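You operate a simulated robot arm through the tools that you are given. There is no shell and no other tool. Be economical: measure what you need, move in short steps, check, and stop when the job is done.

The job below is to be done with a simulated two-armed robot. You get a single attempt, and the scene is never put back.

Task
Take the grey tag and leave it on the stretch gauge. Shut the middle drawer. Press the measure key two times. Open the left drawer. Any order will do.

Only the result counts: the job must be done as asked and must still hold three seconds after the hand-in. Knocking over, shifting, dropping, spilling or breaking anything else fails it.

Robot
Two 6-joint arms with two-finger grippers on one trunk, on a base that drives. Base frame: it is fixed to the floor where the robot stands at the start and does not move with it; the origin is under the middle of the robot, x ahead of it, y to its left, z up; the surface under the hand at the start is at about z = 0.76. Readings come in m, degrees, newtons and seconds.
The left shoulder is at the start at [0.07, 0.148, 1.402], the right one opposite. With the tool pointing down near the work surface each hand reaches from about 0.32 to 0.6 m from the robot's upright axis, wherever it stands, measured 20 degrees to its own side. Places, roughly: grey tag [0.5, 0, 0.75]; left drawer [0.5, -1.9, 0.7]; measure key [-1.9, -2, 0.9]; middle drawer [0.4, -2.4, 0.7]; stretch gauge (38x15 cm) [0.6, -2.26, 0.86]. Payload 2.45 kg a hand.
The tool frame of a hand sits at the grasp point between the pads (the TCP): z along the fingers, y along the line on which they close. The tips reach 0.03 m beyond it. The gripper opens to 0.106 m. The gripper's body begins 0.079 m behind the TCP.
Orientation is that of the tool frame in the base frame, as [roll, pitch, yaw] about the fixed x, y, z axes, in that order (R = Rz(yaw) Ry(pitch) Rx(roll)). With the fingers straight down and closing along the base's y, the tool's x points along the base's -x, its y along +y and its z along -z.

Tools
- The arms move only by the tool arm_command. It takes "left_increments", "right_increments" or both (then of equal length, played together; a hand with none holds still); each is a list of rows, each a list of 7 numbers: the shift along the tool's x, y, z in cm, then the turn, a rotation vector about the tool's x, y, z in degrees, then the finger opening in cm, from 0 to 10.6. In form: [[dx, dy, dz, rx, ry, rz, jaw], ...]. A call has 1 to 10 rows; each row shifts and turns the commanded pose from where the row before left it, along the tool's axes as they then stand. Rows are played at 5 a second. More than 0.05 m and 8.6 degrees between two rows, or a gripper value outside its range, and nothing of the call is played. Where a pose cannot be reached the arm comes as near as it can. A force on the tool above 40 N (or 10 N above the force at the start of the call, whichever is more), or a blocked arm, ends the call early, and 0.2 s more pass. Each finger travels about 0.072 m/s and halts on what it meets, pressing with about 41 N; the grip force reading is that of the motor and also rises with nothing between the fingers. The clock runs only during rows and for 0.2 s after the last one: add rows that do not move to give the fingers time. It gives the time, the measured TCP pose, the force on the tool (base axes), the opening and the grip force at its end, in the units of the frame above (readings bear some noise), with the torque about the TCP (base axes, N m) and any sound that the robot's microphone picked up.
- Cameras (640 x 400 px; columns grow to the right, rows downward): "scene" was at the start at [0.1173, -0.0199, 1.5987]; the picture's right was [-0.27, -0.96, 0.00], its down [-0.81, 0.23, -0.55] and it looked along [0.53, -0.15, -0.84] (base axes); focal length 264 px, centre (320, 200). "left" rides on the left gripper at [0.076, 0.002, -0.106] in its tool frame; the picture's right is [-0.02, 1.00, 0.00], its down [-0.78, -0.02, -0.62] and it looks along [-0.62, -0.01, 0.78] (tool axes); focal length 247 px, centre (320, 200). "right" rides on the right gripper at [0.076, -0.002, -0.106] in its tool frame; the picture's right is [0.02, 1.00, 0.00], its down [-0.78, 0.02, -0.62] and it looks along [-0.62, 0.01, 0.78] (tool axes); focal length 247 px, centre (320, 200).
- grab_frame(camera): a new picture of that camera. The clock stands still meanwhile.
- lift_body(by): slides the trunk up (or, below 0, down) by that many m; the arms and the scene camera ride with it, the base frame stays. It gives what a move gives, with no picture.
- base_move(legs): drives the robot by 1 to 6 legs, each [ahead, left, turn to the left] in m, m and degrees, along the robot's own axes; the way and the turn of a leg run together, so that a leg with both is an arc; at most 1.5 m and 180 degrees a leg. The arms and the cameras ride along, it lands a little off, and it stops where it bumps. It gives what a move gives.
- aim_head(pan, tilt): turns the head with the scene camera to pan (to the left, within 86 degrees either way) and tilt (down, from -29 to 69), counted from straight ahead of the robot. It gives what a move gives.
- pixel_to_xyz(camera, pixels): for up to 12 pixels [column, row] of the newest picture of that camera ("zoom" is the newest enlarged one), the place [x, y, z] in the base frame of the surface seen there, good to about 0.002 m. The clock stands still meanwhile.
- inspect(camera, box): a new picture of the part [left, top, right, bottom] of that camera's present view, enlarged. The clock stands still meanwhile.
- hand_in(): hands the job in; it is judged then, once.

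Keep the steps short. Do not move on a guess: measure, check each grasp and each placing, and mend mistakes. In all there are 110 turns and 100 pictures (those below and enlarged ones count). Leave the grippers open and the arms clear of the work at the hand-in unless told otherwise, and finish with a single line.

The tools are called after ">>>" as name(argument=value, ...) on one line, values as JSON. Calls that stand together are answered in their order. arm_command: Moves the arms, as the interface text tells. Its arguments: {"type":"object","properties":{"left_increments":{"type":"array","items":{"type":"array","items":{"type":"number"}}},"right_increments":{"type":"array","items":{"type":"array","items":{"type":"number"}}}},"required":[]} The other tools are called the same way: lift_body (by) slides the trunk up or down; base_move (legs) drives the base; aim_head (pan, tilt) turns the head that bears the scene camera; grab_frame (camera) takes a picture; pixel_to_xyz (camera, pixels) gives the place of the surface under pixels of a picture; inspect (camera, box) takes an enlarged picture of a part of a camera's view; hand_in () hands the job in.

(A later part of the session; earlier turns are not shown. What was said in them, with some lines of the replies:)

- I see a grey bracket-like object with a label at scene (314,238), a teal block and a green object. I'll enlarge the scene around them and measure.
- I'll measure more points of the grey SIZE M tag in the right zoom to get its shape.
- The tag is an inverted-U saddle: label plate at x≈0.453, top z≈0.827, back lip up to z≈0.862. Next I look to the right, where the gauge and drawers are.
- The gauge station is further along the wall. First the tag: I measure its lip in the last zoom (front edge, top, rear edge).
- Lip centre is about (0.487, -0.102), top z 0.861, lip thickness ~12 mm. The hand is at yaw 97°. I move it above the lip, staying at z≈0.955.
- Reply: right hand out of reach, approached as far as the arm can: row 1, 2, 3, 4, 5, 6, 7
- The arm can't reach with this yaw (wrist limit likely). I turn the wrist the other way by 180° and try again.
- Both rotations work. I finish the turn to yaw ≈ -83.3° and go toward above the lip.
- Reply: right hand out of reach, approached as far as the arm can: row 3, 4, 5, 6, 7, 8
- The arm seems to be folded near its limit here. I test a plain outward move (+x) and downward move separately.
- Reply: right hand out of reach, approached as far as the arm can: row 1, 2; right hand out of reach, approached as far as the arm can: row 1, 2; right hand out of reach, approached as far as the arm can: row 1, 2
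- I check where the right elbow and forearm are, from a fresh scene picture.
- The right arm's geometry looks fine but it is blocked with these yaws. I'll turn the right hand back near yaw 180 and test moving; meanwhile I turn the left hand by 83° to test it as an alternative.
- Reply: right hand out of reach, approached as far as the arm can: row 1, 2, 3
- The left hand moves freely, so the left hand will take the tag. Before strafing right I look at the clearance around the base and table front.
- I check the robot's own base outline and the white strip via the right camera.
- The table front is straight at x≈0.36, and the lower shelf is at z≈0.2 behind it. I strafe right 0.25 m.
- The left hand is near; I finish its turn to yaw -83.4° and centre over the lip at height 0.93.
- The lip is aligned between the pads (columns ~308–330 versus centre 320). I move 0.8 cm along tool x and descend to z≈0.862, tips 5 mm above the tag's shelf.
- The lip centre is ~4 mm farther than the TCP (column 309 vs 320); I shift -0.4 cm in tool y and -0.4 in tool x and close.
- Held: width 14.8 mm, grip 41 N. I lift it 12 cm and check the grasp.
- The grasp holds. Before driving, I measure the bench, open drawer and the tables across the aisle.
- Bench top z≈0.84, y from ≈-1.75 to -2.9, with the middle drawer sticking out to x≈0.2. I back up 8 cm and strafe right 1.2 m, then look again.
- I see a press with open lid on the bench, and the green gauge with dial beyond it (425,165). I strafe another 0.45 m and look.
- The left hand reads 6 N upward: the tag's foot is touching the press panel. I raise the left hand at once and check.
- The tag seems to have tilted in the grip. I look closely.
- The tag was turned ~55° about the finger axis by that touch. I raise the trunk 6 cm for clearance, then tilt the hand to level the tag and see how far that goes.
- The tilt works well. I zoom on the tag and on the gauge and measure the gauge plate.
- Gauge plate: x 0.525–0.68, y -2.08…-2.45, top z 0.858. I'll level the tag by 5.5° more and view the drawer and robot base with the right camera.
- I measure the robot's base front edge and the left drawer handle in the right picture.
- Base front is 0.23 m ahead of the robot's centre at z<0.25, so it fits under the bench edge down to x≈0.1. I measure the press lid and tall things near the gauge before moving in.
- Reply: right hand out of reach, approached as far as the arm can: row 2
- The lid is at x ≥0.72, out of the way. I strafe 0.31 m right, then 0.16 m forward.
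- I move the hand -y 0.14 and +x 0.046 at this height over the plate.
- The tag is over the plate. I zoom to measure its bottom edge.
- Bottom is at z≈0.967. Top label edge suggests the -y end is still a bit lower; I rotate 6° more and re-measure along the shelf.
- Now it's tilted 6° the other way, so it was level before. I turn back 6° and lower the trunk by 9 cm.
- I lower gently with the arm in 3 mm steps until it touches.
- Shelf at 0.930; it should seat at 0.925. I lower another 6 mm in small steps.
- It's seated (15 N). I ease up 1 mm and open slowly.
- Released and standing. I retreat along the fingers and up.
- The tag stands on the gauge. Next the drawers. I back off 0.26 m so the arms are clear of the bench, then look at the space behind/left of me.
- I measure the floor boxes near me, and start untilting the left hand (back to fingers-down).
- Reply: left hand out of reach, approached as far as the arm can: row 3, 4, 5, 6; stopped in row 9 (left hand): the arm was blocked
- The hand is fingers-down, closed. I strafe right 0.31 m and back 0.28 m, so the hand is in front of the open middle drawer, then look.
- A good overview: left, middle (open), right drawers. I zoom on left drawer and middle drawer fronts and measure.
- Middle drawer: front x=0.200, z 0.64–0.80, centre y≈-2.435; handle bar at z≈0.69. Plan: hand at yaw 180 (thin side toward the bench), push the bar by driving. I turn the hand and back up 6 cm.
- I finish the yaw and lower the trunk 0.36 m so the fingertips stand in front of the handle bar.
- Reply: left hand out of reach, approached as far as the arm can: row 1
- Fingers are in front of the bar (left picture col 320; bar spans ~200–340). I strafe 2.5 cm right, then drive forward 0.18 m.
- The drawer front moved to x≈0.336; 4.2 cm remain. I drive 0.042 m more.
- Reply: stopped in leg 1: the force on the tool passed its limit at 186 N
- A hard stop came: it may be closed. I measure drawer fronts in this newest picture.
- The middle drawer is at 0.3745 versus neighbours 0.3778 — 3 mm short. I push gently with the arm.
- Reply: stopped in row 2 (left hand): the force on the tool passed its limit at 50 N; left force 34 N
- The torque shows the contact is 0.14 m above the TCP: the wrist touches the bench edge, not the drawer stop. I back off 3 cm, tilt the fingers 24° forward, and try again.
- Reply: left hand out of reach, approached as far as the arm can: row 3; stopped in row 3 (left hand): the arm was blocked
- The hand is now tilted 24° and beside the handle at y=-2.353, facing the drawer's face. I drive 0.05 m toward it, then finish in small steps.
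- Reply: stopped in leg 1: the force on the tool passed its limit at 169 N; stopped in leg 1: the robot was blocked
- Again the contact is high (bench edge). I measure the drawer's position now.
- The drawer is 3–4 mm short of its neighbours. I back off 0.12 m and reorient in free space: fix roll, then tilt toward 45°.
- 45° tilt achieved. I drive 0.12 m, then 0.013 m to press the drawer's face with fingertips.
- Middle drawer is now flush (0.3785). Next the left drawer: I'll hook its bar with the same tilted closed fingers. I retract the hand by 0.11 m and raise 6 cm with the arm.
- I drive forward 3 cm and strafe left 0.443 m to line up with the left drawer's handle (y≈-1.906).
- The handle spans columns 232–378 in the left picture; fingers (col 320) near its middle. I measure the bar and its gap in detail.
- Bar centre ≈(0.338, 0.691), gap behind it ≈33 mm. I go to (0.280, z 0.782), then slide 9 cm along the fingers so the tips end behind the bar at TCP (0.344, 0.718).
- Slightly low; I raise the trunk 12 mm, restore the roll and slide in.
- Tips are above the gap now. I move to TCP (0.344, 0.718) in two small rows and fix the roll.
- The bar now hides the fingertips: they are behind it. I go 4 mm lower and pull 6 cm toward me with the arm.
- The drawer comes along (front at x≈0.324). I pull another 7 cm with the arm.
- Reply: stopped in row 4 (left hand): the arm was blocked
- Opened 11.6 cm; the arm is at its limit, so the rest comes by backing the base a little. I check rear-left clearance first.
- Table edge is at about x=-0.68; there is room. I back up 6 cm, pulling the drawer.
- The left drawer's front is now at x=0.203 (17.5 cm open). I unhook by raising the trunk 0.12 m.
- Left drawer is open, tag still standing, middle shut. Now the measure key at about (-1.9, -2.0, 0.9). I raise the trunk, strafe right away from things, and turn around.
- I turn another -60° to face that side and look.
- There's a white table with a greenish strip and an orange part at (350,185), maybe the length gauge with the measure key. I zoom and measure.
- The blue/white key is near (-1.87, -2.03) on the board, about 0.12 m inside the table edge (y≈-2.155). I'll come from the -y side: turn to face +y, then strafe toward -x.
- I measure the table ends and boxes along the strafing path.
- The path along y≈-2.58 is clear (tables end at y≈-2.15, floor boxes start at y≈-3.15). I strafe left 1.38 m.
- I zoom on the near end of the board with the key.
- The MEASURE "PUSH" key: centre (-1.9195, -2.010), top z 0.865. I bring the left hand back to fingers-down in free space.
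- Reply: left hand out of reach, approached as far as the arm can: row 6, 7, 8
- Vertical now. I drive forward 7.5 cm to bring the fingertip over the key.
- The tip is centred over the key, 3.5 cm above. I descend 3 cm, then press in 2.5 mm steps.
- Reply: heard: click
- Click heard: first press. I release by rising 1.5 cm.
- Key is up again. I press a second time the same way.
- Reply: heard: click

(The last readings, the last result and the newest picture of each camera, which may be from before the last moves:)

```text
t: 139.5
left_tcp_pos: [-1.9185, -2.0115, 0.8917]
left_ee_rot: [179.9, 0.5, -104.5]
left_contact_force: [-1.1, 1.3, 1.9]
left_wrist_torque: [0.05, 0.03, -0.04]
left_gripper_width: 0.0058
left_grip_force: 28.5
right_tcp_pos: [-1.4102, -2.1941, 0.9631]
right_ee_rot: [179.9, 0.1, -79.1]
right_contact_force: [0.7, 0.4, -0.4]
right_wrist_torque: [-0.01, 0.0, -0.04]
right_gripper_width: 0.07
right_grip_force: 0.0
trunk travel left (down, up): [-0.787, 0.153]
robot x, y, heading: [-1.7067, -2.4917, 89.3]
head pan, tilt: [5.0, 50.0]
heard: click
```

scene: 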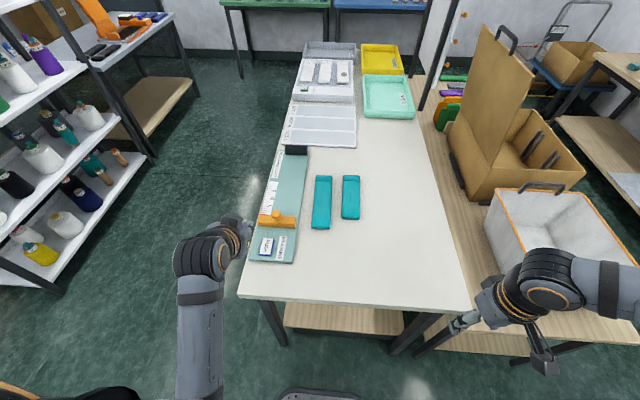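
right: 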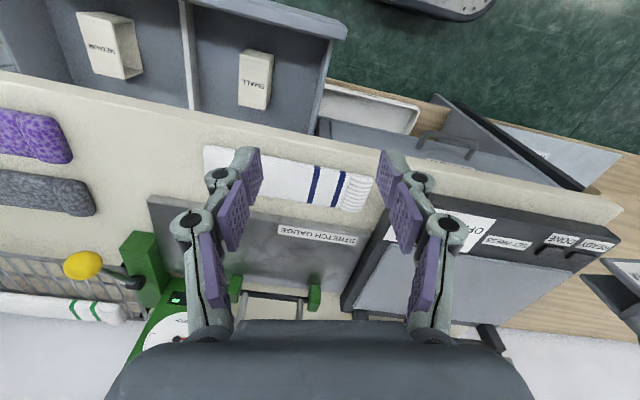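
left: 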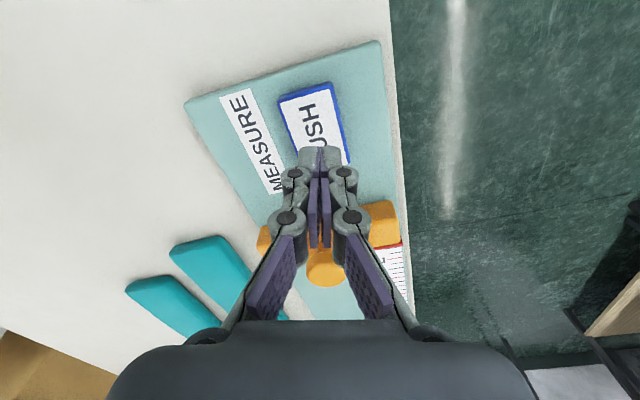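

Second click. I lift clear, and open the left gripper once high.

>>> arm_command(left_increments=[[0, 0, -1.5, 0, 0, 0, 0], [0, 0, -3, 0, 0, 0, 0], [0, 0, -3, 0, 0, 0, 0], [0, 0, 0, 0, 0, 0, 0]])

>>> lift_body(by=0.14)

>>> base_move(legs=[[-0.1, 0, 0]])

>>> arm_command(left_increments=[[0, 0, 0, 0, 0, 0, 8], [0, 0, 0, 0, 0, 0, 8], [0, 0, 0, 0, 0, 0, 8], [0, 0, 0, 0, 0, 0, 8]])

>>> grab_frame(camera="scene")

```text
t: 140.5
left_tcp_pos: [-1.918, -2.0006, 0.9344]
left_ee_rot: [179.9, 0.7, -104.5]
left_contact_force: [-0.3, -0.2, -0.6]
left_wrist_torque: [0.0, -0.02, 0.0]
left_gripper_width: 0.0
left_grip_force: 28.6
left hand out of reach, approached as far as the arm can: row 2, 3
right_tcp_pos: [-1.4098, -2.1951, 0.9638]
right_ee_rot: [179.9, 0.1, -79.2]
right_contact_force: [0.7, -0.5, 0.4]
right_wrist_torque: [0.02, 0.02, -0.02]
right_gripper_width: 0.0697
right_grip_force: 0.1
trunk travel left (down, up): [-0.787, 0.153]
robot x, y, heading: [-1.7038, -2.4939, 89.2]
head pan, tilt: [5.0, 50.0]
```

```text
t: 142.2
left_tcp_pos: [-1.9179, -2.0006, 1.0751]
left_ee_rot: [179.9, 0.7, -104.5]
left_contact_force: [-0.1, -0.3, -0.1]
left_wrist_torque: [-0.01, 0.0, -0.02]
left_gripper_width: 0.0001
left_grip_force: 28.6
right_tcp_pos: [-1.4098, -2.1942, 1.103]
right_ee_rot: [179.8, 0.1, -79.2]
right_contact_force: [0.7, -0.3, -0.8]
right_wrist_torque: [0.01, -0.01, -0.02]
right_gripper_width: 0.0701
right_grip_force: 0.1
trunk travel left (down, up): [-0.927, 0.013]
robot x, y, heading: [-1.7024, -2.4944, 89.1]
head pan, tilt: [5.0, 50.0]
```

```text
t: 143.4
left_tcp_pos: [-1.9198, -2.0992, 1.0735]
left_ee_rot: [180.0, 0.5, -104.6]
left_contact_force: [-0.4, 0.5, -0.1]
left_wrist_torque: [-0.02, 0.0, 0.0]
left_gripper_width: 0.0001
left_grip_force: 28.3
right_tcp_pos: [-1.4109, -2.2925, 1.1015]
right_ee_rot: [179.9, -0.1, -79.1]
right_contact_force: [-0.4, 0.3, -0.2]
right_wrist_torque: [-0.05, -0.01, -0.01]
right_gripper_width: 0.0698
right_grip_force: 0.1
trunk travel left (down, up): [-0.927, 0.013]
robot x, y, heading: [-1.7061, -2.5939, 89.2]
head pan, tilt: [5.0, 50.0]
```

```text
t: 144.4
left_tcp_pos: [-1.9187, -2.1022, 1.0764]
left_ee_rot: [179.9, 0.7, -104.7]
left_contact_force: [0.7, 0.4, -0.5]
left_wrist_torque: [0.0, 0.02, 0.02]
left_gripper_width: 0.0801
left_grip_force: 0.1
right_tcp_pos: [-1.4094, -2.2957, 1.1032]
right_ee_rot: [179.9, 0.2, -79.2]
right_contact_force: [-0.5, 0.4, -0.4]
right_wrist_torque: [0.01, -0.03, -0.04]
right_gripper_width: 0.0703
right_grip_force: 0.2
trunk travel left (down, up): [-0.927, 0.013]
robot x, y, heading: [-1.7038, -2.5955, 89.1]
head pan, tilt: [5.0, 50.0]
```

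```text
27 pictures are left
```

scene: 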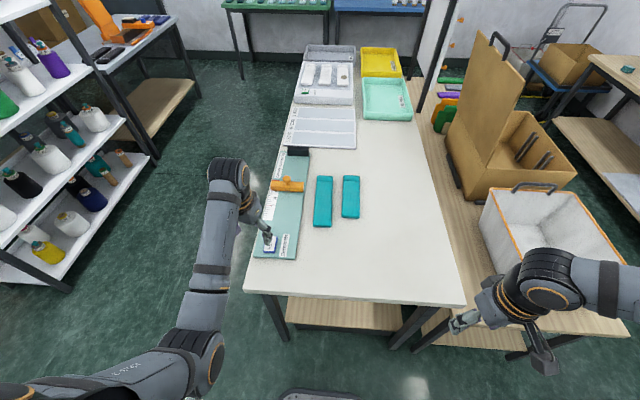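

The orange slider has moved along the rule; it moved without any contact force after the first click, so this seems to be the instrument's own response. I check it closely.

>>> inspect(camera="scene", box=[230, 130, 350, 270])

>>> pixel_to_xyz(camera="scene", pixels=[[288, 188], [298, 152], [322, 200], [350, 195], [280, 248]])

```text
2.86 times, centred on (290, 200) of scene
```

zoom: 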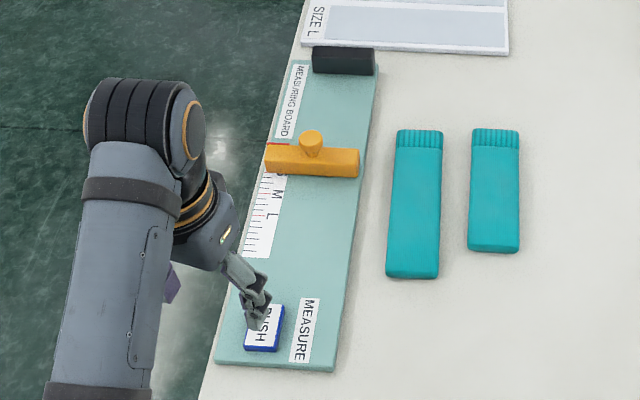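

```text
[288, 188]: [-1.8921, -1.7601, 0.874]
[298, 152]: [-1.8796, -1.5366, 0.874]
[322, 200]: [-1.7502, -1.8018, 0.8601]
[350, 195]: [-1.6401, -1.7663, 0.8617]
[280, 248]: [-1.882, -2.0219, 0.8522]
```

The slider moved 16 cm on its rails by itself, so it's the instrument's carriage. I back off 10 cm and take a last look at the bench with the drawers and tag.

>>> base_move(legs=[[-0.1, 0, 0]])

>>> aim_head(pan=-80, tilt=20)

>>> inspect(camera="scene", box=[160, 120, 400, 270])

```text
t: 145.5
left_tcp_pos: [-1.9202, -2.1971, 1.0741]
left_ee_rot: [180.0, 0.5, -104.7]
left_contact_force: [0.1, -0.1, -0.3]
left_wrist_torque: [-0.03, -0.01, 0.0]
left_gripper_width: 0.0803
left_grip_force: 0.0
right_tcp_pos: [-1.4108, -2.3904, 1.1021]
right_ee_rot: [179.9, -0.1, -79.2]
right_contact_force: [0.4, 0.4, -0.2]
right_wrist_torque: [-0.07, 0.01, 0.0]
right_gripper_width: 0.0698
right_grip_force: 0.0
trunk travel left (down, up): [-0.927, 0.013]
robot x, y, heading: [-1.707, -2.6946, 89.3]
head pan, tilt: [5.0, 50.0]
```

```text
t: 147.1
left_tcp_pos: [-1.9214, -2.2016, 1.0736]
left_ee_rot: [179.9, 0.6, -104.6]
left_contact_force: [0.5, 0.0, 0.2]
left_wrist_torque: [-0.04, 0.01, -0.05]
left_gripper_width: 0.08
left_grip_force: 0.2
right_tcp_pos: [-1.4105, -2.3942, 1.1021]
right_ee_rot: [179.9, 0.3, -79.2]
right_contact_force: [-0.6, 0.0, -0.1]
right_wrist_torque: [0.0, -0.02, 0.04]
right_gripper_width: 0.0701
right_grip_force: 0.0
trunk travel left (down, up): [-0.927, 0.013]
robot x, y, heading: [-1.7082, -2.692, 89.3]
head pan, tilt: [-80.0, 20.0]
```

```text
2.67 times, centred on (280, 195) of scene
```

zoom: 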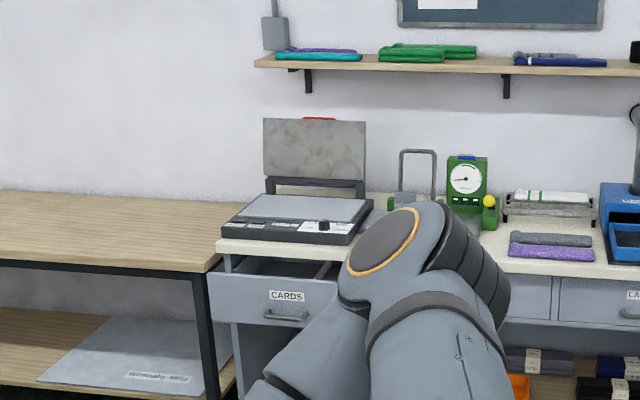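

The left drawer is still open, the tag is still standing on the gauge, and the key has clicked twice. The middle drawer was last measured flush. The arms are clear and both grippers are open, so I hand in.

>>> hand_in()

```text
The job is handed in.
```

The grey tag is on the stretch gauge, the middle drawer is shut, the measure key was pressed twice (two clicks heard) and the left drawer is open; on the way the tag brushed the set press, and the wrist hit the bench edge twice (up to 186 N), with nothing else seen to move except the measuring board's slider, which shifted by itself after the presses.
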